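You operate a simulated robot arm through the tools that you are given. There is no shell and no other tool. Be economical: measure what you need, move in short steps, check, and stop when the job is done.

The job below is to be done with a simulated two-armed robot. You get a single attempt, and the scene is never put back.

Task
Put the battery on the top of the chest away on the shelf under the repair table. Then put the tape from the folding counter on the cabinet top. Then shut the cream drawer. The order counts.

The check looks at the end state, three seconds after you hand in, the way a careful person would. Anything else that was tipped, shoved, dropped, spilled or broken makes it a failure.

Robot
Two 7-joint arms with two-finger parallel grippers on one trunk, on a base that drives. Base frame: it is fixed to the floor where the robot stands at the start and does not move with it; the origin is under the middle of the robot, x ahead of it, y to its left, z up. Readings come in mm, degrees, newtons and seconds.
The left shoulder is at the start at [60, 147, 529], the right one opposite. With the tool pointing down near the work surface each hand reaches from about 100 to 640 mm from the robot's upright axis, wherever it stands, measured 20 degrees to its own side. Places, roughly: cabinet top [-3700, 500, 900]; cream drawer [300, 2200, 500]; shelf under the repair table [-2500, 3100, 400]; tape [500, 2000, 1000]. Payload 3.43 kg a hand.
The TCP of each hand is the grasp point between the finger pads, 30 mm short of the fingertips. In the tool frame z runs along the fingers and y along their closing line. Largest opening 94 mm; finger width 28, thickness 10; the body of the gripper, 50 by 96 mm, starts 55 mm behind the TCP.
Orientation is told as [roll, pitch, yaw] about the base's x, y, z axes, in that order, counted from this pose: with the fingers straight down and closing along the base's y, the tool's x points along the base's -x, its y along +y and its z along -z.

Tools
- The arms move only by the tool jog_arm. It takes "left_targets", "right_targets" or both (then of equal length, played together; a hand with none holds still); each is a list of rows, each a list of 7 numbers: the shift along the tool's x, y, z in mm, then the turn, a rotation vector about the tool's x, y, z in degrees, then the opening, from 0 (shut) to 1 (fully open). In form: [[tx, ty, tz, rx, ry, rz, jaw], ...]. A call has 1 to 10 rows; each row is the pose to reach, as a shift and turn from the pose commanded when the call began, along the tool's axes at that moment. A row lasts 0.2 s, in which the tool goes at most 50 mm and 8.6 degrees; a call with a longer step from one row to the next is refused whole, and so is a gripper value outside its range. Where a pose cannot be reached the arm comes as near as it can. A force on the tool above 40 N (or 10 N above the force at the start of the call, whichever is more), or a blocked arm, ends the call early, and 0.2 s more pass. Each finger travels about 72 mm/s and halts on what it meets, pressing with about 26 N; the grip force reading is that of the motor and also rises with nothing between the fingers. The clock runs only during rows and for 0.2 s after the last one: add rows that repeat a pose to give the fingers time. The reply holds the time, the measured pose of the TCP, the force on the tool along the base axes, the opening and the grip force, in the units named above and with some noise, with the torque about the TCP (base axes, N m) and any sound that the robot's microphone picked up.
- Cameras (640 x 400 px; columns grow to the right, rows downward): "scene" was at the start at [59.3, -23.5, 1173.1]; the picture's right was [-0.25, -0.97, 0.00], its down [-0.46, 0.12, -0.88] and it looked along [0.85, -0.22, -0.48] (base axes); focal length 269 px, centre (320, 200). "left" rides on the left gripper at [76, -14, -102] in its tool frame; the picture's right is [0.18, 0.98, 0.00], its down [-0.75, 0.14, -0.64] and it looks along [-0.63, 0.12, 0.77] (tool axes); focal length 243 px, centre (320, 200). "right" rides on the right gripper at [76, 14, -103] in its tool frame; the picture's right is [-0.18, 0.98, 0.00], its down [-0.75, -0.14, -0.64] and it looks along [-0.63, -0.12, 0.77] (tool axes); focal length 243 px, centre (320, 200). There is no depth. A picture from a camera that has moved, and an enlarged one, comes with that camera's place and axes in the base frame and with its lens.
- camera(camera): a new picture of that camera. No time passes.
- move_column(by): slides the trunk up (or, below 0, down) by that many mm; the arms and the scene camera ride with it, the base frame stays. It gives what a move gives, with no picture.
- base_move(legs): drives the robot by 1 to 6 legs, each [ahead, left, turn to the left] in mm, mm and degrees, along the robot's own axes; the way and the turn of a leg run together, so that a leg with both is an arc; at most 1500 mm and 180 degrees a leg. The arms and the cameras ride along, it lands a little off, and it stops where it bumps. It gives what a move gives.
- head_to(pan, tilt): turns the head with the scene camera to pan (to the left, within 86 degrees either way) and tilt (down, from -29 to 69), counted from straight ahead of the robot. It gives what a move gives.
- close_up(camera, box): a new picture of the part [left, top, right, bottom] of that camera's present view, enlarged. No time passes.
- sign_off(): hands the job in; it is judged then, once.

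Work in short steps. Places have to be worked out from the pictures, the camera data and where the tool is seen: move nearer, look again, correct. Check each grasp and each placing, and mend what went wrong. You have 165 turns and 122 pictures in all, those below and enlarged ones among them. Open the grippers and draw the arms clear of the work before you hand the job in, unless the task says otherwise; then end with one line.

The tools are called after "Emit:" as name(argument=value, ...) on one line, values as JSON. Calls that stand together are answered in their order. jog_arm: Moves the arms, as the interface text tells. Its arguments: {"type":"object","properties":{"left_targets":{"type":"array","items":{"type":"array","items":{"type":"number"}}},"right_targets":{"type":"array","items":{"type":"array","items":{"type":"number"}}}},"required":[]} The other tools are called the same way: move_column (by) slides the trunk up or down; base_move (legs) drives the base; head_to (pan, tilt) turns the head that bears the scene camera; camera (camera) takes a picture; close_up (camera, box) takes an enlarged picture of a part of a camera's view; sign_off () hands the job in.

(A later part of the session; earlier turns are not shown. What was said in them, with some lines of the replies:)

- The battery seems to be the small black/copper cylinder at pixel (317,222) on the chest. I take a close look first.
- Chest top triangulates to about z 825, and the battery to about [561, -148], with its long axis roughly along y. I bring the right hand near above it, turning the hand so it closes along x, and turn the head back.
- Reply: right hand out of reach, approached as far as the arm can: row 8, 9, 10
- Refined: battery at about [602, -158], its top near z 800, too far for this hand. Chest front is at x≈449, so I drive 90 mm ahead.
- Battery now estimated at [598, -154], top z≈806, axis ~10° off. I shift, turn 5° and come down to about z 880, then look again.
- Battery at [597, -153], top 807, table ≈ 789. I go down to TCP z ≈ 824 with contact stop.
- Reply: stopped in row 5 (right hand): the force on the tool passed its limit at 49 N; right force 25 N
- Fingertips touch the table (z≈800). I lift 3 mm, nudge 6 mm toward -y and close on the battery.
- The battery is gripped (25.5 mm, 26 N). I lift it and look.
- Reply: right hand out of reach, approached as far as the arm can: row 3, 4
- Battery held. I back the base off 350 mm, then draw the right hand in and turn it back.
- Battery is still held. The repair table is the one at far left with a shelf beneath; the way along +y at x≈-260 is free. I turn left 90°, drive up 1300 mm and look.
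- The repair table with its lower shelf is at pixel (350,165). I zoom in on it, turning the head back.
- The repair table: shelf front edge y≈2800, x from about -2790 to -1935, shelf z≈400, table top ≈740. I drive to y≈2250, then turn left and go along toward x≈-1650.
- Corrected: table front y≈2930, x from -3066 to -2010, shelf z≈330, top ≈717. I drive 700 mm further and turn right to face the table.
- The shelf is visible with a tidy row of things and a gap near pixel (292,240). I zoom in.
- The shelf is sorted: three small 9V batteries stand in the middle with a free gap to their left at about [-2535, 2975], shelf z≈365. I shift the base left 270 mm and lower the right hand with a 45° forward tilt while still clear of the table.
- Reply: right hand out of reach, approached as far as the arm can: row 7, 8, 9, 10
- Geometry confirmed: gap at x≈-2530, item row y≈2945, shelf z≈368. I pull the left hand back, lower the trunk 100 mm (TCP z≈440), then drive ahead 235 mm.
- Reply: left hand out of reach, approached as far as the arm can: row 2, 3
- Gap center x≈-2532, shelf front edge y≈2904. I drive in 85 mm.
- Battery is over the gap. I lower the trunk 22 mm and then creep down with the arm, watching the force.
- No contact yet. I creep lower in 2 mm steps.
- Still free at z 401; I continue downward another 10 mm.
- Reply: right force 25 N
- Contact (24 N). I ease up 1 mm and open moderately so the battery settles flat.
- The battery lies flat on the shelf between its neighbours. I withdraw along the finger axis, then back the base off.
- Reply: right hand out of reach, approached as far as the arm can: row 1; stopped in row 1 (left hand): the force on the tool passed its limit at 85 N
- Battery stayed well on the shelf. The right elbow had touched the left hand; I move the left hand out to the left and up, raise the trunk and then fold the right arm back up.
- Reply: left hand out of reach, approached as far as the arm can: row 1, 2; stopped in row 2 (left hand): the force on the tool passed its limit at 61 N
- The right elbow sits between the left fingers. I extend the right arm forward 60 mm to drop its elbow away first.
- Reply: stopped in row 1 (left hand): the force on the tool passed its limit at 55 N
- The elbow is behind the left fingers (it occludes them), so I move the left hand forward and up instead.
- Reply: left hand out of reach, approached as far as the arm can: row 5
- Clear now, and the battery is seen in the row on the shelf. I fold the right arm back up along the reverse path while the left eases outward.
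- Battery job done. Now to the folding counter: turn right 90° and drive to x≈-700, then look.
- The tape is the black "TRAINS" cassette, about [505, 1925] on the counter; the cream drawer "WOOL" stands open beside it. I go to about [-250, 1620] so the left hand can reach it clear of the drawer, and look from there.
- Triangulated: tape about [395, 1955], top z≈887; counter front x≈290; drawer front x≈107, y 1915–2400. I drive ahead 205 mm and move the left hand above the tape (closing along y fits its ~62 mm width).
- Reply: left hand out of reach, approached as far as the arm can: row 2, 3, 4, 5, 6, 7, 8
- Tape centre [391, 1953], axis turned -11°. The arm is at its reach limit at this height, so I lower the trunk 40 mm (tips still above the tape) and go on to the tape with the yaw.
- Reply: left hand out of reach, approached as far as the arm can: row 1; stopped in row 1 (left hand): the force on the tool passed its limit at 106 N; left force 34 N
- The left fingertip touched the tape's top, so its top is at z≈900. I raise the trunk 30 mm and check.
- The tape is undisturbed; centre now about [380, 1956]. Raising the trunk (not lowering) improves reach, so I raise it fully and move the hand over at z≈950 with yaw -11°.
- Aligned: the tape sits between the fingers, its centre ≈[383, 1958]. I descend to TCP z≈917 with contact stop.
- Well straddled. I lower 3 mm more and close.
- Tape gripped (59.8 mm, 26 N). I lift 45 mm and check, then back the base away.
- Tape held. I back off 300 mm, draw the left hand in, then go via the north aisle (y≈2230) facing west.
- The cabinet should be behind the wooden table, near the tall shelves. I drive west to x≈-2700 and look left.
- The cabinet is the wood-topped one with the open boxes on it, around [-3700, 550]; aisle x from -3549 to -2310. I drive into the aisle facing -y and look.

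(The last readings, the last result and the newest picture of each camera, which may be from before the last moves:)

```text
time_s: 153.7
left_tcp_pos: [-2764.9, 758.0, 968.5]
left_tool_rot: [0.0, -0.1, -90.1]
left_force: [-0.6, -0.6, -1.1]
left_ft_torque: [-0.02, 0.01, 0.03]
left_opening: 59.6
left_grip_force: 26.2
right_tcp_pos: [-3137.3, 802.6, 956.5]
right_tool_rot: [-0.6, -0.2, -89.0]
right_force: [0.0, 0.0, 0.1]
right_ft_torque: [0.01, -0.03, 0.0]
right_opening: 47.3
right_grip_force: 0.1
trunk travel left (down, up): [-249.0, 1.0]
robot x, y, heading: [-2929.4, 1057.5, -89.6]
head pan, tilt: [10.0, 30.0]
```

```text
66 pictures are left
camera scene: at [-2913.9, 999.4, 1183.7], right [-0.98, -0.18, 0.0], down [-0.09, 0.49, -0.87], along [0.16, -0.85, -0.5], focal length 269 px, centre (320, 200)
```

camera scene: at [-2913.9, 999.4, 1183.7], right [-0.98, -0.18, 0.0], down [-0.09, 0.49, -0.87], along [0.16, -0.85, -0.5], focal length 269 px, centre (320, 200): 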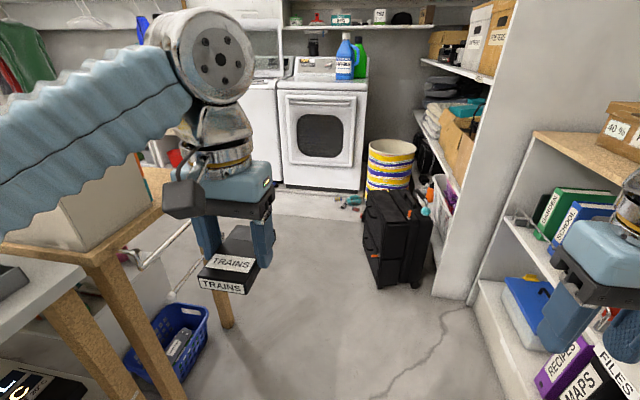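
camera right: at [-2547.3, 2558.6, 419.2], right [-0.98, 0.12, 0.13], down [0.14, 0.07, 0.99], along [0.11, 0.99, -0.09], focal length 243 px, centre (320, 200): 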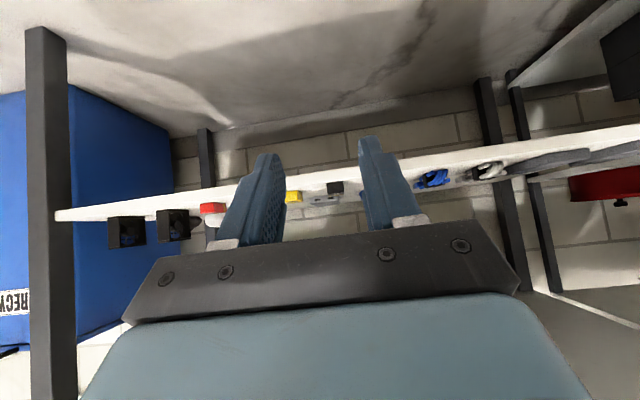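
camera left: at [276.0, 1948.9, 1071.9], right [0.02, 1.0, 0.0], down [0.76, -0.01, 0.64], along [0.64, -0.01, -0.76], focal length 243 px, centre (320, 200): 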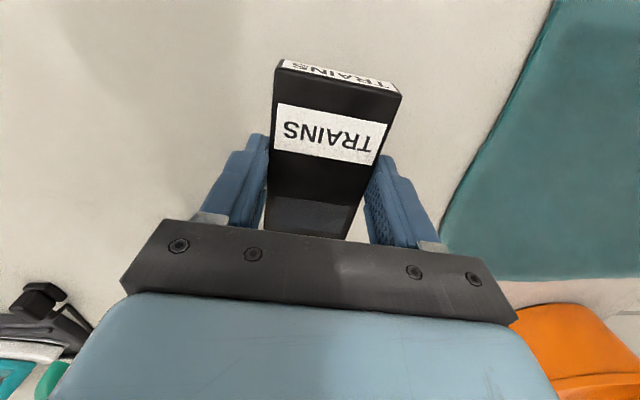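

I turn right to face the cabinet (west) and look at its top.

Emit:
base_move(legs=[[0, 0, -90]])

Emit:
head_to(pan=35, tilt=28)

Emit:
camera(camera="scene")

Emit:
head_to(pan=5, tilt=28)

Emit:
camera(camera="scene")

```text
time_s: 157.9
left_tcp_pos: [-3231.4, 891.5, 969.4]
left_tool_rot: [0.0, -0.3, -179.7]
left_force: [-0.3, -0.1, -1.1]
left_ft_torque: [-0.02, 0.0, 0.04]
left_opening: 59.3
left_grip_force: 26.4
right_tcp_pos: [-3189.5, 1264.3, 955.5]
right_tool_rot: [-0.7, -0.2, -178.5]
right_force: [0.0, 0.0, -0.6]
right_ft_torque: [-0.02, -0.02, 0.02]
right_opening: 46.9
right_grip_force: 0.1
trunk travel left (down, up): [-249.0, 1.0]
robot x, y, heading: [-2931.3, 1057.3, -179.0]
head pan, tilt: [10.0, 30.0]
```

```text
time_s: 158.8
left_tcp_pos: [-3229.8, 890.6, 969.1]
left_tool_rot: [0.0, -0.2, -179.7]
left_force: [0.6, 0.5, -1.6]
left_ft_torque: [0.01, 0.0, 0.03]
left_opening: 59.3
left_grip_force: 26.5
right_tcp_pos: [-3189.5, 1262.9, 956.7]
right_tool_rot: [-0.6, -0.2, -178.5]
right_force: [-0.1, -0.2, -0.6]
right_ft_torque: [0.01, -0.02, 0.01]
right_opening: 46.8
right_grip_force: 0.0
trunk travel left (down, up): [-249.0, 1.0]
robot x, y, heading: [-2933.7, 1058.8, -179.0]
head pan, tilt: [35.0, 28.0]
```

```text
65 pictures are left
camera scene: at [-2974.1, 1005.6, 1186.9], right [-0.58, 0.81, 0.0], down [0.38, 0.27, -0.88], along [-0.72, -0.52, -0.47], focal length 269 px, centre (320, 200)
```

scene: 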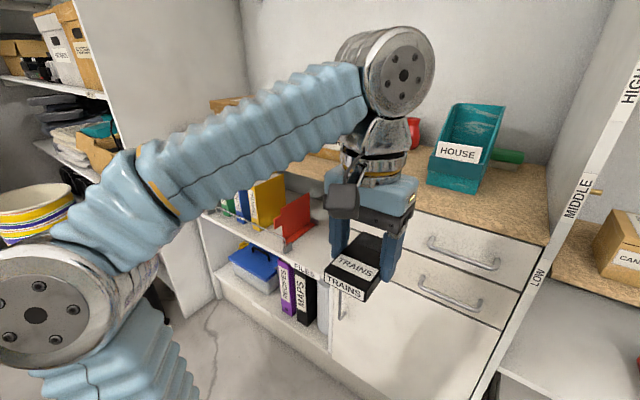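

```text
time_s: 159.8
left_tcp_pos: [-3232.0, 890.1, 968.4]
left_tool_rot: [0.0, -0.2, -179.7]
left_force: [-0.1, -0.3, -1.8]
left_ft_torque: [0.0, -0.01, 0.01]
left_opening: 59.5
left_grip_force: 25.5
right_tcp_pos: [-3190.2, 1263.0, 957.1]
right_tool_rot: [-0.7, -0.2, -178.5]
right_force: [-1.2, 0.1, -0.3]
right_ft_torque: [-0.04, -0.01, -0.01]
right_opening: 46.5
right_grip_force: 0.0
trunk travel left (down, up): [-249.0, 1.0]
robot x, y, heading: [-2930.4, 1059.4, -179.1]
head pan, tilt: [5.0, 28.0]
```

```text
64 pictures are left
camera scene: at [-2990.8, 1049.6, 1186.9], right [-0.1, 0.99, 0.0], down [0.47, 0.05, -0.88], along [-0.88, -0.09, -0.47], focal length 269 px, centre (320, 200)
```

scene: 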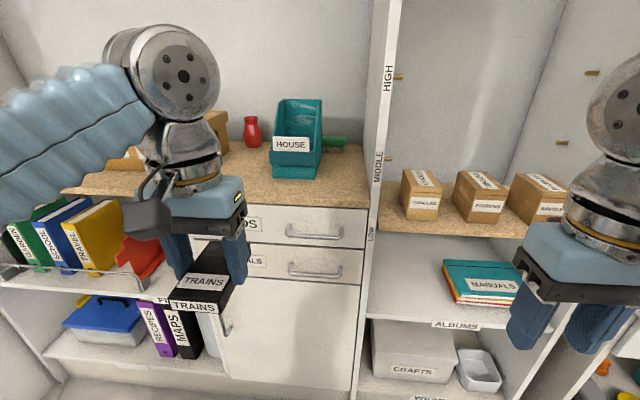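

Cabinet top z≈876, front edge x≈-3549, with the HOUSE box front near x≈-3697. I drive 200 mm nearer and look with the left camera and scene.

Emit:
base_move(legs=[[200, 0, -1]])

Emit:
head_to(pan=35, tilt=38)

Emit:
camera(camera="scene")

Emit:
camera(camera="left")

```text
time_s: 161.3
left_tcp_pos: [-3435.2, 896.9, 969.5]
left_tool_rot: [0.0, -0.2, 179.3]
left_force: [-0.2, -0.1, -1.2]
left_ft_torque: [0.01, -0.02, -0.01]
left_opening: 59.5
left_grip_force: 26.5
right_tcp_pos: [-3386.6, 1268.4, 955.6]
right_tool_rot: [-0.6, -0.3, -179.6]
right_force: [0.5, 0.0, 0.3]
right_ft_torque: [0.03, 0.0, 0.02]
right_opening: 47.0
right_grip_force: 0.0
trunk travel left (down, up): [-249.0, 1.0]
robot x, y, heading: [-3134.0, 1059.9, 179.6]
head pan, tilt: [5.0, 28.0]
```

```text
time_s: 162.3
left_tcp_pos: [-3435.1, 895.5, 968.7]
left_tool_rot: [0.0, -0.2, 179.3]
left_force: [0.0, -0.1, -1.8]
left_ft_torque: [0.01, 0.0, 0.01]
left_opening: 59.2
left_grip_force: 25.9
right_tcp_pos: [-3386.7, 1267.8, 955.9]
right_tool_rot: [-0.6, -0.2, -179.6]
right_force: [-1.2, 0.3, -0.2]
right_ft_torque: [0.02, 0.0, -0.01]
right_opening: 46.9
right_grip_force: 0.1
trunk travel left (down, up): [-249.0, 1.0]
robot x, y, heading: [-3134.3, 1063.0, 179.7]
head pan, tilt: [35.0, 38.0]
```

```text
63 pictures are left
camera scene: at [-3172.6, 1008.3, 1171.4], right [-0.57, 0.82, 0.0], down [0.51, 0.35, -0.79], along [-0.65, -0.45, -0.62], focal length 269 px, centre (320, 200)
```

scene: 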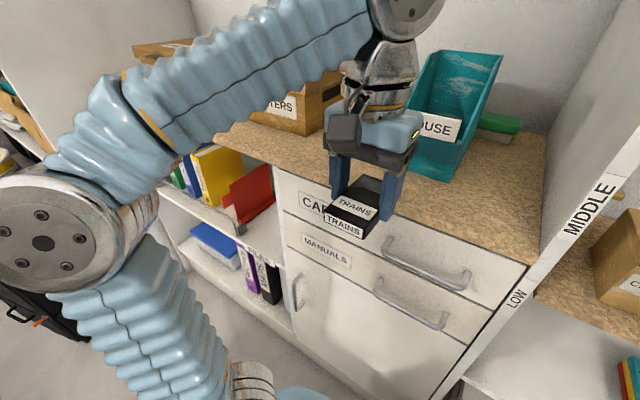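

```text
62 pictures are left
camera left: at [-3358.3, 908.6, 1070.9], right [0.17, -0.99, 0.0], down [-0.75, -0.13, 0.64], along [-0.63, -0.11, -0.76], focal length 243 px, centre (320, 200)
```

left: 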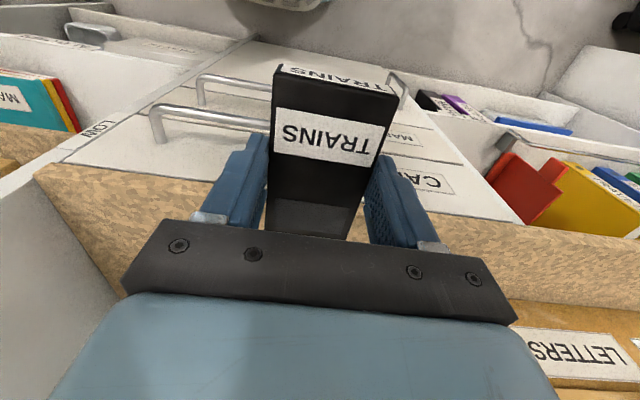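

Refined by triangulation: cabinet top z≈920, front edge x≈-3478; HOUSE spans y 865–980, LETTERS box y<690. Free spot: centre about [-3545, 775]. I strafe left 122 mm.

Emit:
base_move(legs=[[0, 122, 0]])

Emit:
camera(camera="left")

Emit:
head_to(pan=10, tilt=38)

Emit:
camera(camera="scene")

```text
time_s: 163.5
left_tcp_pos: [-3435.6, 774.9, 968.7]
left_tool_rot: [0.0, -0.1, 179.3]
left_force: [0.0, 0.3, -1.4]
left_ft_torque: [0.02, -0.01, -0.02]
left_opening: 59.3
left_grip_force: 26.0
right_tcp_pos: [-3388.7, 1146.2, 956.6]
right_tool_rot: [-0.6, -0.2, -179.6]
right_force: [-1.1, 0.6, -0.3]
right_ft_torque: [0.0, 0.02, 0.03]
right_opening: 47.0
right_grip_force: 0.2
trunk travel left (down, up): [-249.0, 1.0]
robot x, y, heading: [-3132.8, 937.0, 179.6]
head pan, tilt: [35.0, 38.0]
```

```text
61 pictures are left
camera left: at [-3358.9, 787.7, 1070.9], right [0.17, -0.99, 0.0], down [-0.75, -0.13, 0.64], along [-0.63, -0.11, -0.76], focal length 243 px, centre (320, 200)
```

left: 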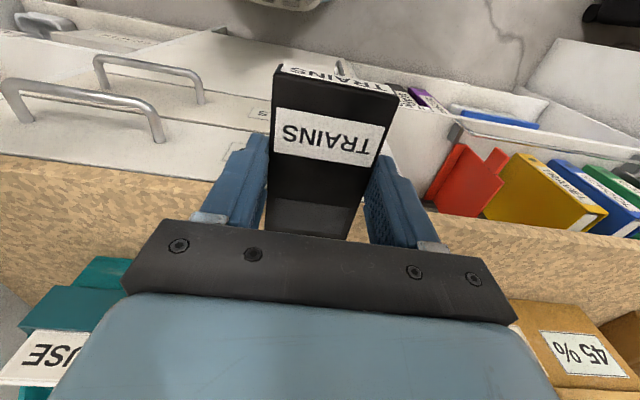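

```text
time_s: 164.4
left_tcp_pos: [-3435.9, 775.0, 968.1]
left_tool_rot: [0.0, -0.2, 179.3]
left_force: [0.8, -0.1, -0.9]
left_ft_torque: [0.05, -0.05, 0.01]
left_opening: 59.4
left_grip_force: 26.3
right_tcp_pos: [-3388.7, 1145.4, 956.9]
right_tool_rot: [-0.6, -0.2, -179.6]
right_force: [0.6, 0.1, 0.4]
right_ft_torque: [-0.02, 0.01, 0.02]
right_opening: 47.2
right_grip_force: 0.0
trunk travel left (down, up): [-249.0, 1.0]
robot x, y, heading: [-3135.8, 934.5, 179.5]
head pan, tilt: [10.0, 38.0]
```

```text
60 pictures are left
camera scene: at [-3187.2, 921.6, 1171.4], right [-0.17, 0.99, 0.0], down [0.61, 0.1, -0.79], along [-0.78, -0.13, -0.62], focal length 269 px, centre (320, 200)
```

scene: 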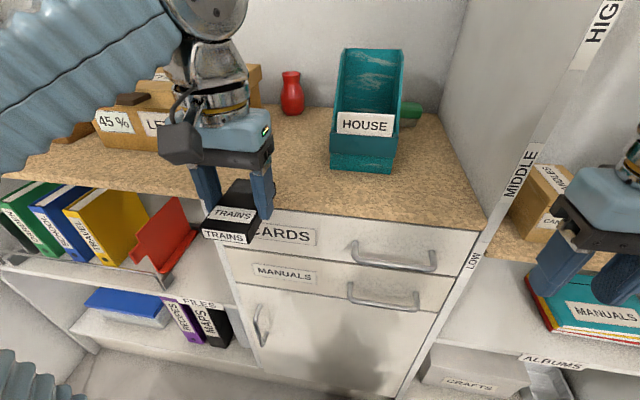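

All clear at y≈775. I extend the arm 130 mm forward at this height.

Emit:
jog_arm(left_targets=[[-30, 0, 0, 0, 0, 0, 0.5], [-65, 0, 0, 0, 0, 0, 0.5], [-100, 0, 0, 0, 0, 0, 0.5], [-130, 0, 0, 0, 0, 0, 0.5], [-130, 0, 0, 0, 0, 0, 0.5]])

Emit:
camera(camera="left")

Emit:
camera(camera="scene")

```text
time_s: 165.6
left_tcp_pos: [-3566.3, 776.1, 967.7]
left_tool_rot: [0.0, -0.1, 179.3]
left_force: [0.4, 0.3, -1.1]
left_ft_torque: [0.01, -0.02, 0.01]
left_opening: 59.4
left_grip_force: 26.0
right_tcp_pos: [-3388.0, 1146.0, 955.3]
right_tool_rot: [-0.6, -0.3, -179.6]
right_force: [0.4, 0.6, 0.3]
right_ft_torque: [0.01, 0.01, 0.0]
right_opening: 46.9
right_grip_force: 0.3
trunk travel left (down, up): [-249.0, 1.0]
robot x, y, heading: [-3132.2, 938.3, 179.8]
head pan, tilt: [10.0, 38.0]
```

```text
59 pictures are left
camera left: at [-3489.8, 789.3, 1070.6], right [0.17, -0.99, 0.0], down [-0.75, -0.13, 0.64], along [-0.63, -0.11, -0.76], focal length 243 px, centre (320, 200)
```

left: 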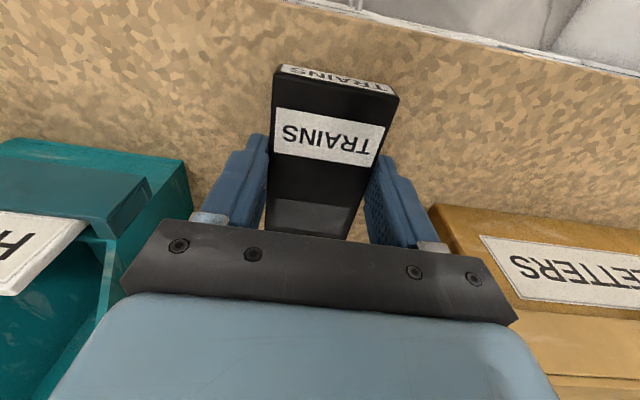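

```text
58 pictures are left
camera scene: at [-3187.5, 921.8, 1171.3], right [-0.17, 0.99, 0.0], down [0.61, 0.1, -0.79], along [-0.78, -0.13, -0.62], focal length 269 px, centre (320, 200)
```

scene: 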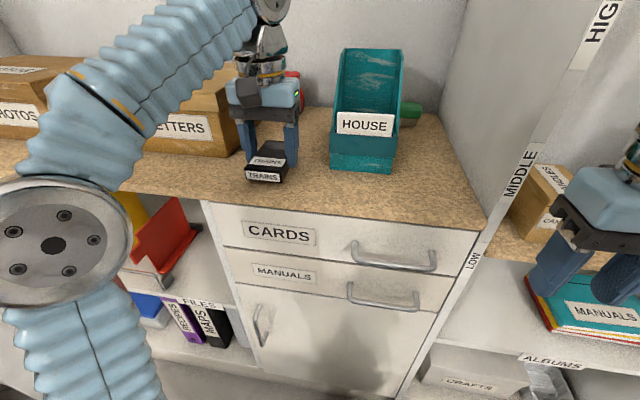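

Good spot between HOUSE and LETTERS. I lower gently until contact.

Emit:
jog_arm(left_targets=[[0, 0, 3, 0, 0, 0, 0.5], [0, 0, 6, 0, 0, 0, 0.5], [0, 0, 9, 0, 0, 0, 0.5], [0, 0, 12, 0, 0, 0, 0.5], [0, 0, 14, 0, 0, 0, 0.5], [0, 0, 16, 0, 0, 0, 0.5]])

```text
time_s: 167.0
left_tcp_pos: [-3565.8, 775.6, 955.1]
left_tool_rot: [0.0, -0.5, 179.3]
left_force: [-7.0, -0.7, 18.3]
left_ft_torque: [-0.15, -0.33, -0.06]
left_opening: 59.4
left_grip_force: 25.8
right_tcp_pos: [-3386.9, 1146.9, 956.1]
right_tool_rot: [-0.6, -0.3, -179.5]
right_force: [0.5, 0.4, 0.0]
right_ft_torque: [0.0, 0.02, 0.02]
right_opening: 46.8
right_grip_force: 0.0
trunk travel left (down, up): [-249.0, 1.0]
robot x, y, heading: [-3137.3, 935.6, 179.7]
head pan, tilt: [10.0, 38.0]
```

Contact at z≈955 (18 N). I ease up 2 mm and open.

Emit:
jog_arm(left_targets=[[0, 0, -3, 0, 0, 0, 0.6], [0, 0, -3, 0, 0, 0, 0.75], [0, 0, -3, 0, 0, 0, 0.85], [0, 0, -3, 0, 0, 0, 0.85]])

Emit:
camera(camera="left")

```text
time_s: 168.0
left_tcp_pos: [-3566.6, 776.8, 956.9]
left_tool_rot: [0.0, -0.2, 179.4]
left_force: [0.3, 0.2, -0.3]
left_ft_torque: [0.0, 0.01, 0.03]
left_opening: 79.9
left_grip_force: 0.0
right_tcp_pos: [-3387.9, 1146.1, 955.8]
right_tool_rot: [-0.6, -0.1, -179.6]
right_force: [-0.1, -0.2, 0.5]
right_ft_torque: [-0.02, -0.01, 0.02]
right_opening: 47.0
right_grip_force: 0.2
trunk travel left (down, up): [-249.0, 1.0]
robot x, y, heading: [-3134.1, 939.7, 179.7]
head pan, tilt: [10.0, 38.0]
```

```text
57 pictures are left
camera left: at [-3488.9, 789.2, 1058.2], right [0.17, -0.99, 0.0], down [-0.75, -0.13, 0.64], along [-0.63, -0.11, -0.76], focal length 243 px, centre (320, 200)
```

left: 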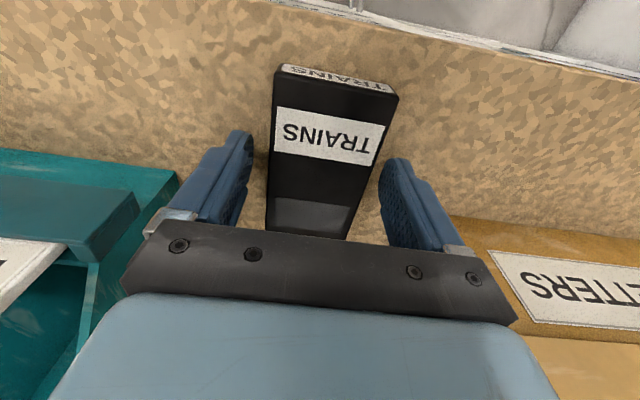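

Released. I lift straight up, then draw back.

Emit:
jog_arm(left_targets=[[0, 0, -10, 0, 0, 0, 0.85], [0, 0, -22, 0, 0, 0, 0.85], [10, 0, -32, 0, 0, 0, 0.85], [45, 0, -32, 0, 0, 0, 0.85], [85, 0, -32, 0, 0, 0, 0.85], [125, 0, -32, 0, 0, 0, 0.85]])

Emit:
base_move(legs=[[-200, 0, 0]])

Emit:
camera(camera="scene")

```text
time_s: 169.4
left_tcp_pos: [-3460.2, 770.4, 984.4]
left_tool_rot: [-1.1, 0.5, 179.1]
left_force: [-0.5, -0.2, -0.2]
left_ft_torque: [-0.01, -0.04, -0.02]
left_opening: 79.8
left_grip_force: 0.0
left hand out of reach, approached as far as the arm can: row 6
right_tcp_pos: [-3387.9, 1145.6, 955.5]
right_tool_rot: [-0.7, -0.3, -179.6]
right_force: [-0.5, -0.1, -0.5]
right_ft_torque: [-0.01, 0.0, -0.03]
right_opening: 47.0
right_grip_force: 0.0
trunk travel left (down, up): [-249.0, 1.0]
robot x, y, heading: [-3135.6, 939.1, 179.6]
head pan, tilt: [10.0, 38.0]
```

```text
time_s: 171.0
left_tcp_pos: [-3261.4, 769.3, 986.7]
left_tool_rot: [-1.0, 0.5, 179.0]
left_force: [0.1, 0.4, 0.0]
left_ft_torque: [-0.02, 0.02, 0.05]
left_opening: 80.0
left_grip_force: 0.1
right_tcp_pos: [-3186.7, 1144.8, 956.7]
right_tool_rot: [-0.6, -0.2, -179.5]
right_force: [0.0, 0.3, 0.6]
right_ft_torque: [0.01, -0.03, 0.0]
right_opening: 47.0
right_grip_force: 0.1
trunk travel left (down, up): [-249.0, 1.0]
robot x, y, heading: [-2930.9, 938.3, 180.1]
head pan, tilt: [10.0, 38.0]
```

```text
56 pictures are left
camera scene: at [-2986.7, 920.7, 1171.4], right [-0.17, 0.99, 0.0], down [0.61, 0.1, -0.79], along [-0.78, -0.13, -0.62], focal length 269 px, centre (320, 200)
```

scene: 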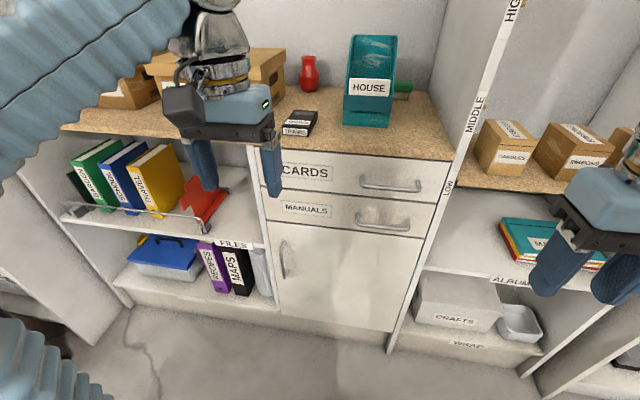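

The tape rests well on the cabinet top. Now I return to the cream drawer through the north aisle.

Emit:
base_move(legs=[[0, 0, -90], [1280, 0, 0], [0, 0, -90], [1300, 0, 0], [850, 0, 0]])

Emit:
head_to(pan=0, tilt=30)

Emit:
camera(camera="scene")

```text
time_s: 195.3
left_tcp_pos: [-422.2, 2357.2, 986.1]
left_tool_rot: [-1.0, 0.4, -1.1]
left_force: [0.4, -0.2, 0.7]
left_ft_torque: [-0.02, 0.02, 0.03]
left_opening: 79.9
left_grip_force: 0.1
right_tcp_pos: [-495.5, 1980.0, 956.7]
right_tool_rot: [-0.6, -0.3, 0.3]
right_force: [-0.1, -1.0, -0.4]
right_ft_torque: [-0.01, 0.03, -0.01]
right_opening: 47.2
right_grip_force: 0.0
trunk travel left (down, up): [-249.0, 1.0]
robot x, y, heading: [-750.7, 2189.6, -0.5]
head pan, tilt: [10.0, 38.0]
```

```text
time_s: 196.1
left_tcp_pos: [-422.4, 2355.5, 985.9]
left_tool_rot: [-1.1, 0.4, -1.1]
left_force: [-1.2, -1.0, 0.0]
left_ft_torque: [0.01, 0.03, -0.01]
left_opening: 80.0
left_grip_force: 0.1
right_tcp_pos: [-496.0, 1980.7, 956.2]
right_tool_rot: [-0.6, -0.2, 0.3]
right_force: [-0.2, 0.0, 0.1]
right_ft_torque: [0.02, -0.02, -0.01]
right_opening: 47.0
right_grip_force: 0.0
trunk travel left (down, up): [-249.0, 1.0]
robot x, y, heading: [-751.9, 2189.3, -0.3]
head pan, tilt: [0.0, 30.0]
```

```text
55 pictures are left
camera scene: at [-688.8, 2188.9, 1183.7], right [-0.01, -1.0, 0.0], down [-0.5, 0.0, -0.87], along [0.87, -0.01, -0.5], focal length 269 px, centre (320, 200)
```

scene: 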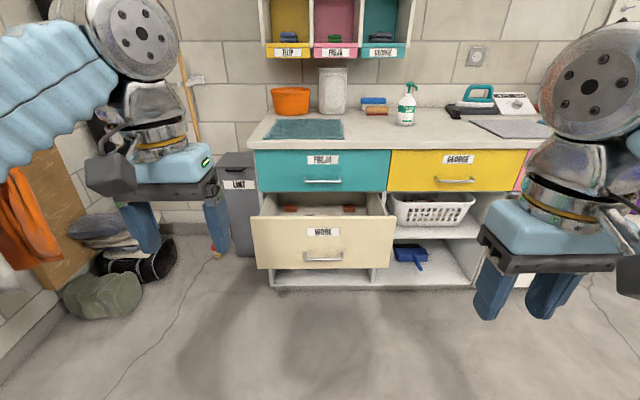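

The WOOL drawer front: x≈107, y 1900–2430 (centre ≈2165), z 418–645, handle at z≈490. I strafe left 130 mm so the right hand faces its centre, and pose the right hand low, pointing forward, gripper shut.

Emit:
base_move(legs=[[0, 130, 0]])

Emit:
jog_arm(right_targets=[[-15, 5, 33, 0, -6.5, 0, 0.3], [-30, 10, 66, 0, -13, 0, 0.1], [-45, 15, 99, 0, -19.5, 0, 0], [-60, 20, 132, 0, -26, 0, 0], [-75, 25, 165, 0, -32.5, 0, 0], [-90, 30, 198, 0, -39, 0, 0], [-105, 35, 231, 0, -45.5, 0, 0], [-120, 40, 264, 0, -52, 0, 0], [-135, 45, 297, 0, -58.5, 0, 0], [-150, 50, 330, 0, -65, 0, 0]])

Emit:
camera(camera="scene")

Emit:
camera(camera="right")

```text
time_s: 197.3
left_tcp_pos: [-421.4, 2485.1, 985.4]
left_tool_rot: [-0.9, 0.5, -0.9]
left_force: [-0.3, -0.5, 0.1]
left_ft_torque: [0.02, -0.02, 0.01]
left_opening: 79.9
left_grip_force: 0.0
right_tcp_pos: [-494.7, 2109.4, 955.8]
right_tool_rot: [-0.6, -0.3, 0.5]
right_force: [0.4, -0.5, 0.0]
right_ft_torque: [0.02, 0.03, 0.02]
right_opening: 47.1
right_grip_force: 0.2
trunk travel left (down, up): [-249.0, 1.0]
robot x, y, heading: [-750.0, 2314.9, -0.1]
head pan, tilt: [0.0, 30.0]
```

```text
time_s: 199.5
left_tcp_pos: [-421.3, 2486.2, 986.1]
left_tool_rot: [-1.0, 0.5, -1.0]
left_force: [-0.5, -0.8, 0.6]
left_ft_torque: [0.02, -0.03, -0.01]
left_opening: 80.0
left_grip_force: 0.0
right_tcp_pos: [-255.7, 2187.1, 646.2]
right_tool_rot: [-1.4, -65.2, 1.6]
right_force: [0.7, 0.1, 0.1]
right_ft_torque: [0.01, 0.02, -0.02]
right_opening: 0.0
right_grip_force: 26.0
right hand out of reach, approached as far as the arm can: row 7, 8, 9, 10
trunk travel left (down, up): [-249.0, 1.0]
robot x, y, heading: [-758.1, 2319.3, -0.3]
head pan, tilt: [0.0, 30.0]
```

```text
54 pictures are left
camera scene: at [-688.3, 2318.7, 1183.8], right [-0.01, -1.0, 0.0], down [-0.5, 0.0, -0.87], along [0.87, -0.01, -0.5], focal length 269 px, centre (320, 200)
```

scene: 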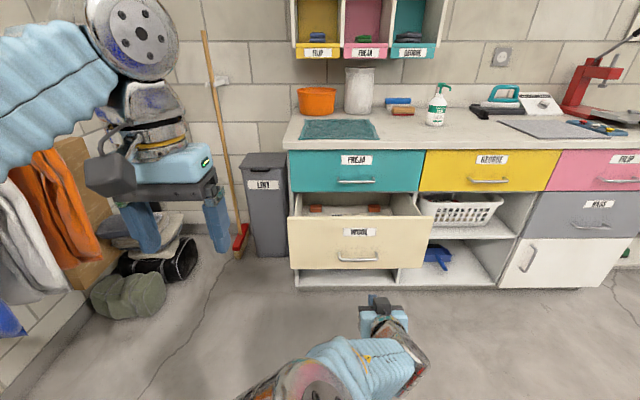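

```text
53 pictures are left
camera right: at [-382.9, 2200.3, 620.9], right [0.07, 0.98, 0.16], down [-0.27, -0.13, 0.95], along [0.96, -0.11, 0.25], focal length 243 px, centre (320, 200)
```

right: 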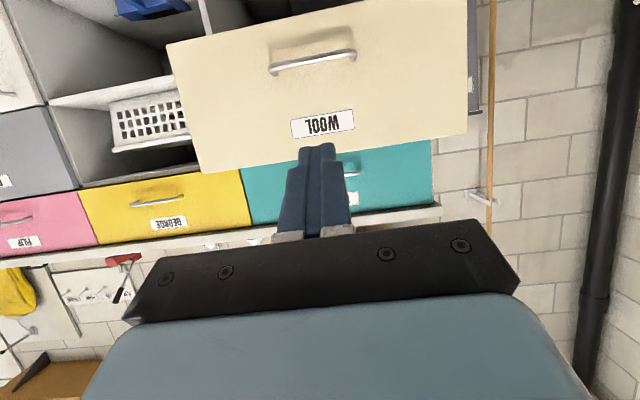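

The right tip points at the drawer: label z≈595, handle z≈492, centre y≈2170. I lower the trunk 60 mm so the tip hits between label and handle, and drive 295 mm ahead.

Emit:
move_column(by=-60)

Emit:
base_move(legs=[[295, -15, 0]])

Emit:
camera(camera="right")

Emit:
camera(camera="scene")

```text
time_s: 200.5
left_tcp_pos: [-420.4, 2486.4, 925.1]
left_tool_rot: [-1.1, 0.5, -1.0]
left_force: [1.1, -0.7, -0.2]
left_ft_torque: [0.0, 0.02, -0.02]
left_opening: 80.0
left_grip_force: 0.1
right_tcp_pos: [-256.7, 2187.1, 587.4]
right_tool_rot: [-1.5, -65.3, 1.7]
right_force: [0.1, 0.1, 1.3]
right_ft_torque: [0.01, 0.0, 0.0]
right_opening: 0.1
right_grip_force: 25.8
trunk travel left (down, up): [-189.0, 61.0]
robot x, y, heading: [-750.3, 2320.7, -0.5]
head pan, tilt: [0.0, 30.0]
```

```text
time_s: 202.6
left_tcp_pos: [-125.3, 2468.8, 925.3]
left_tool_rot: [-1.0, 0.4, -1.2]
left_force: [0.1, -0.3, 0.4]
left_ft_torque: [0.02, 0.06, 0.0]
left_opening: 79.9
left_grip_force: 0.0
right_tcp_pos: [38.7, 2168.7, 585.8]
right_tool_rot: [-1.6, -65.2, 1.6]
right_force: [0.3, -0.6, -0.4]
right_ft_torque: [-0.01, 0.02, 0.03]
right_opening: 0.0
right_grip_force: 26.5
trunk travel left (down, up): [-189.0, 61.0]
robot x, y, heading: [-454.3, 2302.1, -0.8]
head pan, tilt: [0.0, 30.0]
```

```text
52 pictures are left
camera right: at [-87.9, 2182.8, 561.4], right [0.07, 0.98, 0.16], down [-0.27, -0.13, 0.95], along [0.96, -0.11, 0.25], focal length 243 px, centre (320, 200)
```

right: 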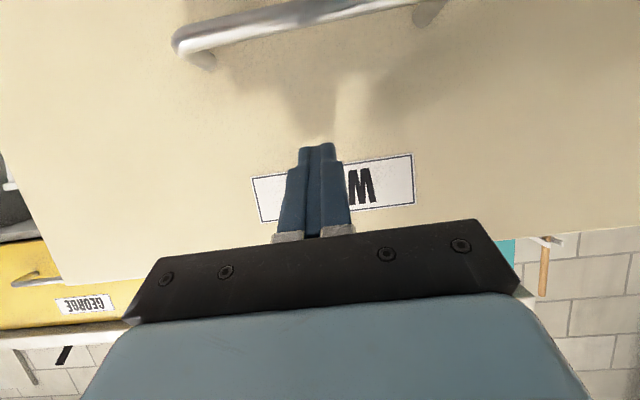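

```text
51 pictures are left
camera scene: at [-392.8, 2301.7, 1123.7], right [-0.01, -1.0, 0.0], down [-0.5, 0.0, -0.87], along [0.87, -0.01, -0.5], focal length 269 px, centre (320, 200)
```

scene: 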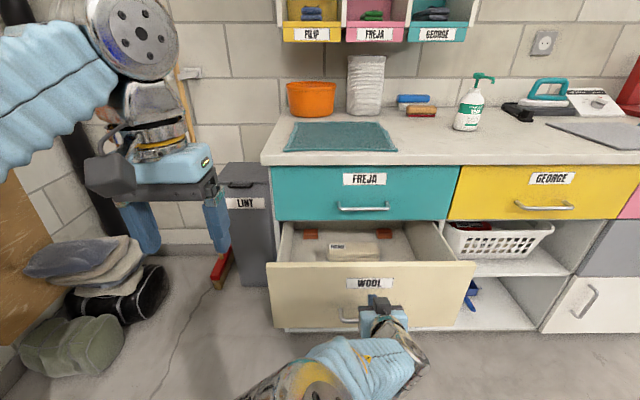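

The tip is lined up just under the WOOL label, about 40 mm off. I drive 90 mm ahead to begin the push and read the force.

Emit:
base_move(legs=[[90, 0, 0]])

Emit:
camera(camera="scene")

```text
time_s: 203.7
left_tcp_pos: [-33.8, 2466.8, 925.5]
left_tool_rot: [-1.1, 0.4, -1.2]
left_force: [0.4, -1.5, -1.3]
left_ft_torque: [0.01, 0.0, 0.02]
left_opening: 79.7
left_grip_force: 0.1
right_tcp_pos: [131.0, 2168.8, 587.2]
right_tool_rot: [-1.5, -65.2, 1.6]
right_force: [0.3, -0.3, -0.6]
right_ft_torque: [0.04, -0.01, 0.01]
right_opening: 0.2
right_grip_force: 26.6
trunk travel left (down, up): [-189.0, 61.0]
robot x, y, heading: [-361.2, 2302.1, -0.5]
head pan, tilt: [0.0, 30.0]
```

```text
50 pictures are left
camera scene: at [-300.5, 2300.9, 1123.7], right [-0.01, -1.0, 0.0], down [-0.5, 0.0, -0.87], along [0.87, -0.01, -0.5], focal length 269 px, centre (320, 200)
```

scene: 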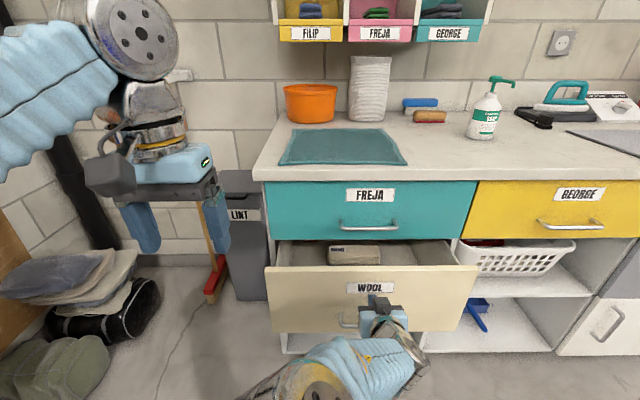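

The push goes with little force. I drive another 90 mm.

Emit:
base_move(legs=[[90, 0, 0]])

Emit:
camera(camera="scene")

```text
time_s: 204.8
left_tcp_pos: [56.7, 2466.1, 925.7]
left_tool_rot: [-1.1, 0.4, -1.2]
left_force: [0.4, -0.9, -0.2]
left_ft_torque: [0.01, -0.02, 0.01]
left_opening: 80.0
left_grip_force: 0.1
right_tcp_pos: [221.4, 2166.5, 586.0]
right_tool_rot: [-1.5, -65.2, 1.6]
right_force: [-0.4, 0.1, -0.2]
right_ft_torque: [0.02, -0.04, 0.01]
right_opening: 0.0
right_grip_force: 26.0
trunk travel left (down, up): [-189.0, 61.0]
robot x, y, heading: [-272.1, 2303.5, -0.4]
head pan, tilt: [0.0, 30.0]
```

```text
49 pictures are left
camera scene: at [-210.7, 2300.1, 1123.7], right [-0.01, -1.0, 0.0], down [-0.5, 0.0, -0.87], along [0.87, -0.01, -0.5], focal length 269 px, centre (320, 200)
```

scene: 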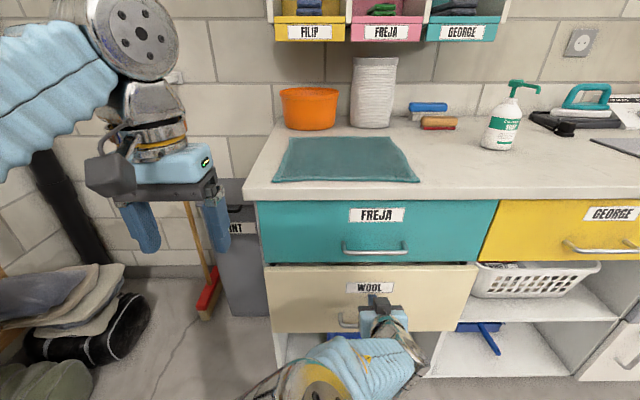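

About 40 mm to go. I push on with the force-limited arm motion.

Emit:
jog_arm(right_targets=[[-4, 0, 9, 0, 0, 0, 0], [-8.5, 0, 18, 0, 0, 0, 0], [-12.5, 0, 27, 0, 0, 0, 0], [-16.5, 0, 36, 0, 0, 0, 0], [-21, 0, 45, 0, 0, 0, 0], [-25, 0, 54, 0, 0, 0, 0]])

Emit:
camera(camera="scene")

```text
time_s: 205.6
left_tcp_pos: [54.9, 2466.8, 927.8]
left_tool_rot: [-1.0, 0.3, -1.2]
left_force: [0.7, -0.6, 0.7]
left_ft_torque: [0.0, 0.0, 0.01]
left_opening: 79.7
left_grip_force: 0.2
right_tcp_pos: [246.2, 2166.8, 586.7]
right_tool_rot: [-1.5, -64.8, 1.5]
right_force: [-27.0, 1.6, 13.2]
right_ft_torque: [-0.04, -0.45, 0.08]
right_opening: 0.1
right_grip_force: 26.0
trunk travel left (down, up): [-189.0, 61.0]
robot x, y, heading: [-270.4, 2306.7, -0.3]
head pan, tilt: [0.0, 30.0]
stopped in row 4 (right hand): the force on the tool passed its limit at 63 N (the readings are from after the stop); the commanded pose is now the measured one
```

```text
48 pictures are left
camera scene: at [-213.5, 2300.4, 1124.2], right [-0.01, -1.0, 0.0], down [-0.5, 0.0, -0.87], along [0.87, -0.01, -0.5], focal length 269 px, centre (320, 200)
```

scene: 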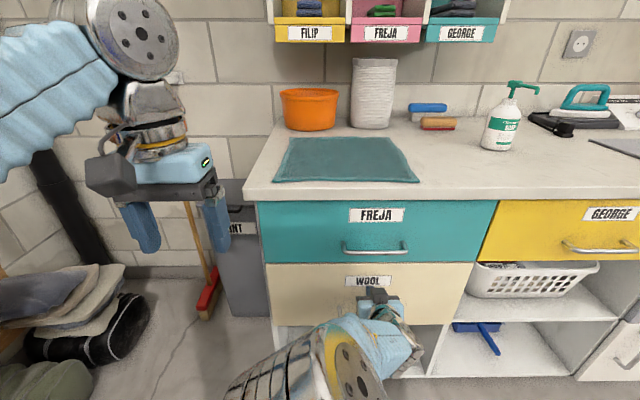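

The push ended on a hard stop (63 N) and the front looks flush. I back the base off and inspect.

Emit:
base_move(legs=[[-300, 0, 0]])

Emit:
close_up(camera="scene", box=[250, 120, 490, 320])

Emit:
camera(camera="right")

```text
time_s: 207.7
left_tcp_pos: [-243.3, 2468.7, 926.3]
left_tool_rot: [-1.2, 0.5, -1.3]
left_force: [-0.8, 0.0, 0.0]
left_ft_torque: [0.01, 0.0, 0.01]
left_opening: 79.8
left_grip_force: 0.0
right_tcp_pos: [-51.0, 2169.7, 583.3]
right_tool_rot: [-1.5, -64.9, 1.5]
right_force: [-0.3, 0.7, 0.6]
right_ft_torque: [-0.01, 0.0, -0.02]
right_opening: 0.0
right_grip_force: 26.2
trunk travel left (down, up): [-189.0, 61.0]
robot x, y, heading: [-573.3, 2302.4, -0.1]
head pan, tilt: [0.0, 30.0]
```

```text
2.00 times, centred on (370, 220) of scene
camera zoom: at [-509.7, 2302.9, 1123.7], right [-0.01, -1.0, 0.0], down [-0.5, 0.0, -0.87], along [0.87, -0.01, -0.5], focal length 537 px, centre (220, 160)
```

zoom: 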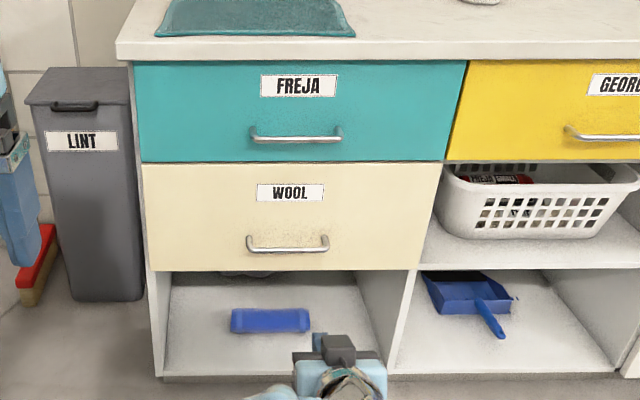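

```text
46 pictures are left
camera right: at [-177.3, 2183.9, 560.1], right [0.08, 0.98, 0.16], down [-0.26, -0.13, 0.96], along [0.96, -0.11, 0.25], focal length 243 px, centre (320, 200)
```

right: 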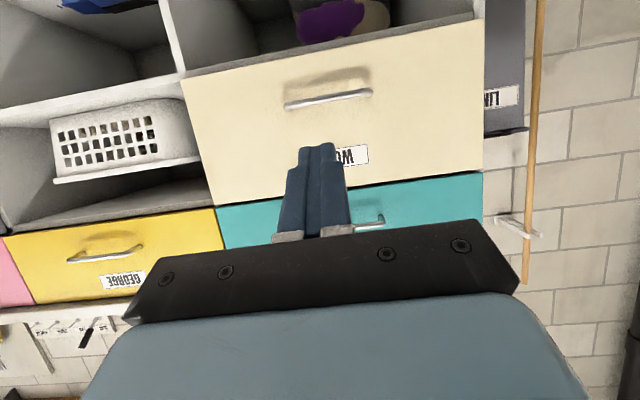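

The drawer is flush. A purple and a grey thing are visible below the drawer at the back; I check whether those were there before.

Emit:
close_up(camera="right", box=[240, 0, 440, 125])

Emit:
close_up(camera="scene", box=[320, 240, 420, 310])

```text
3.20 times, centred on (340, 62) of right
camera zoom: at [-177.3, 2183.9, 560.1], right [0.08, 0.98, 0.16], down [-0.26, -0.13, 0.96], along [0.96, -0.11, 0.25], focal length 776 px, centre (256, 640)
```

zoom: 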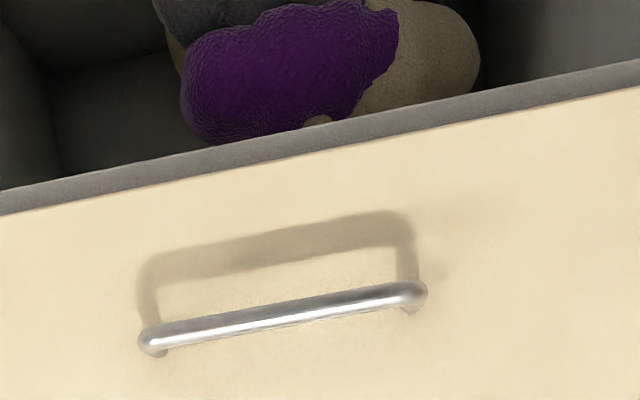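

```text
5.71 times, centred on (370, 275) of scene
camera zoom: at [-509.7, 2302.9, 1123.7], right [-0.01, -1.0, 0.0], down [-0.5, 0.0, -0.87], along [0.87, -0.01, -0.5], focal length 1535 px, centre (34, -229)
```

zoom: 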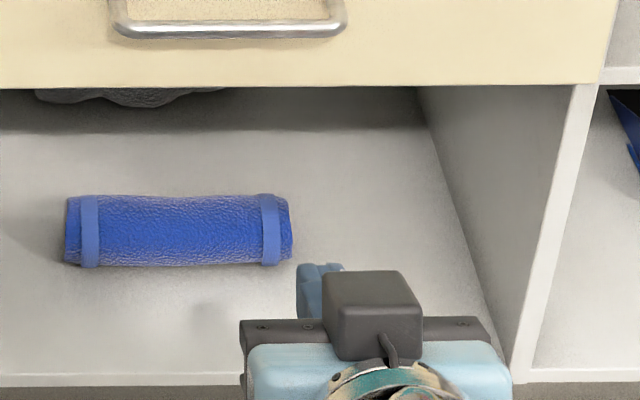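

It looks like a cloth heap on the lower shelf. To make sure nothing fell out of the drawer, I lower the trunk for a better look in.

Emit:
move_column(by=-170)

Emit:
camera(camera="right")

```text
time_s: 209.6
left_tcp_pos: [-243.0, 2469.1, 754.8]
left_tool_rot: [-1.1, 0.6, -1.2]
left_force: [-1.0, -0.9, 0.7]
left_ft_torque: [-0.04, 0.01, -0.02]
left_opening: 79.8
left_grip_force: 0.0
right_tcp_pos: [-51.3, 2170.4, 414.8]
right_tool_rot: [-1.5, -64.9, 1.4]
right_force: [0.2, -0.3, 0.0]
right_ft_torque: [-0.01, -0.02, 0.02]
right_opening: 0.0
right_grip_force: 26.1
trunk travel left (down, up): [-19.0, 231.0]
robot x, y, heading: [-573.4, 2306.4, -0.8]
head pan, tilt: [0.0, 30.0]
```

```text
43 pictures are left
camera right: at [-177.4, 2183.9, 390.1], right [0.08, 0.98, 0.16], down [-0.26, -0.13, 0.96], along [0.96, -0.11, 0.25], focal length 243 px, centre (320, 200)
```

right: 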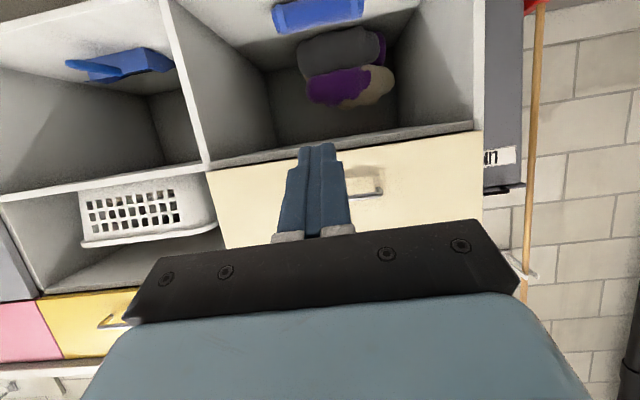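

Emit:
close_up(camera="right", box=[240, 0, 440, 125])

```text
3.20 times, centred on (340, 62) of right
camera zoom: at [-177.4, 2183.9, 390.1], right [0.08, 0.98, 0.16], down [-0.26, -0.13, 0.96], along [0.96, -0.11, 0.25], focal length 776 px, centre (256, 640)
```

zoom: 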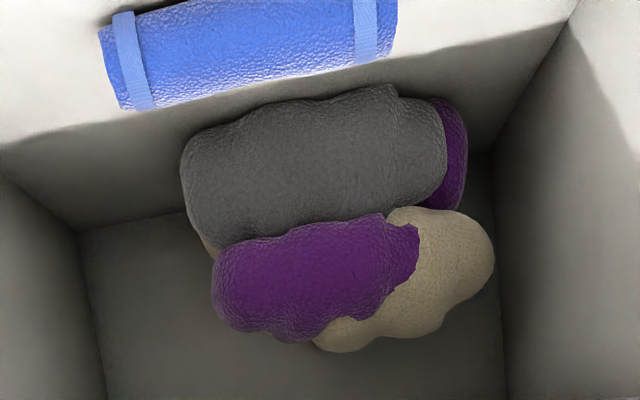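

That is a soft heap standing on the lower shelf (lumpy, unlabelled, unlike the labelled packs in the drawer), and no fall was heard; the drawer is flush. I raise the trunk, open the grippers and check the front once more from farther back.

Emit:
base_move(legs=[[-200, 0, 0]])

Emit:
move_column(by=170)

Emit:
jog_arm(right_targets=[[0, 0, 0, 0, 0, 0, 0.3], [0, 0, 0, 0, 0, 0, 0.6], [0, 0, 0, 0, 0, 0, 1], [0, 0, 0, 0, 0, 0, 1], [0, 0, 0, 0, 0, 0, 1]], left_targets=[[0, 0, 0, 0, 0, 0, 0.9], [0, 0, 0, 0, 0, 0, 1], [0, 0, 0, 0, 0, 0, 1], [0, 0, 0, 0, 0, 0, 1], [0, 0, 0, 0, 0, 0, 1]])

Emit:
camera(camera="scene")

```text
time_s: 211.2
left_tcp_pos: [-446.4, 2471.9, 755.5]
left_tool_rot: [-1.1, 0.5, -1.1]
left_force: [0.0, 0.4, -0.5]
left_ft_torque: [0.02, -0.01, 0.01]
left_opening: 80.1
left_grip_force: 0.1
right_tcp_pos: [-253.2, 2172.7, 415.0]
right_tool_rot: [-1.5, -64.9, 1.6]
right_force: [-0.3, -0.2, -0.2]
right_ft_torque: [0.01, -0.01, 0.03]
right_opening: 0.0
right_grip_force: 26.4
trunk travel left (down, up): [-19.0, 231.0]
robot x, y, heading: [-770.8, 2304.8, -0.3]
head pan, tilt: [0.0, 30.0]
```

```text
time_s: 213.1
left_tcp_pos: [-445.9, 2471.4, 926.2]
left_tool_rot: [-1.0, 0.5, -1.1]
left_force: [-0.6, 0.1, 0.4]
left_ft_torque: [0.0, -0.05, 0.0]
left_opening: 80.2
left_grip_force: 0.1
right_tcp_pos: [-253.7, 2172.7, 584.8]
right_tool_rot: [-1.5, -64.9, 1.6]
right_force: [-0.5, 0.8, 0.0]
right_ft_torque: [0.02, 0.01, -0.01]
right_opening: 0.0
right_grip_force: 25.9
trunk travel left (down, up): [-189.0, 61.0]
robot x, y, heading: [-772.8, 2306.9, -0.3]
head pan, tilt: [0.0, 30.0]
```

```text
time_s: 214.3
left_tcp_pos: [-446.3, 2470.9, 925.2]
left_tool_rot: [-1.1, 0.5, -1.1]
left_force: [0.3, 0.6, 0.2]
left_ft_torque: [-0.01, 0.01, -0.02]
left_opening: 94.0
left_grip_force: 0.1
right_tcp_pos: [-253.4, 2173.8, 584.4]
right_tool_rot: [-1.5, -64.8, 1.7]
right_force: [0.1, -0.3, -0.1]
right_ft_torque: [0.02, 0.04, -0.01]
right_opening: 93.9
right_grip_force: 0.1
trunk travel left (down, up): [-189.0, 61.0]
robot x, y, heading: [-771.9, 2304.7, -0.2]
head pan, tilt: [0.0, 30.0]
```

```text
41 pictures are left
camera scene: at [-712.3, 2304.7, 1123.7], right [-0.01, -1.0, 0.0], down [-0.5, 0.0, -0.87], along [0.87, -0.01, -0.5], focal length 269 px, centre (320, 200)
```

scene: 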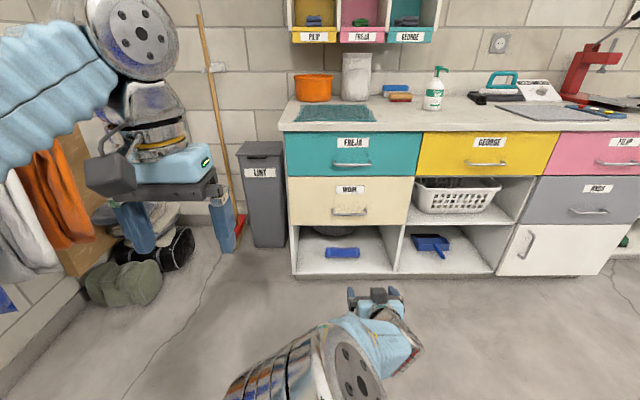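

The drawer is shut flush, everything around it stands as before, and both grippers are open and clear. I hand in.

Emit:
sign_off()

```text
The job is handed in.
```

The battery is on the shelf under the repair table, the tape is on the cabinet top, and the cream drawer is shut, done in that order. I didn't reopen the drawer to check its contents. A soft heap on the shelf below it looked like it belonged there.
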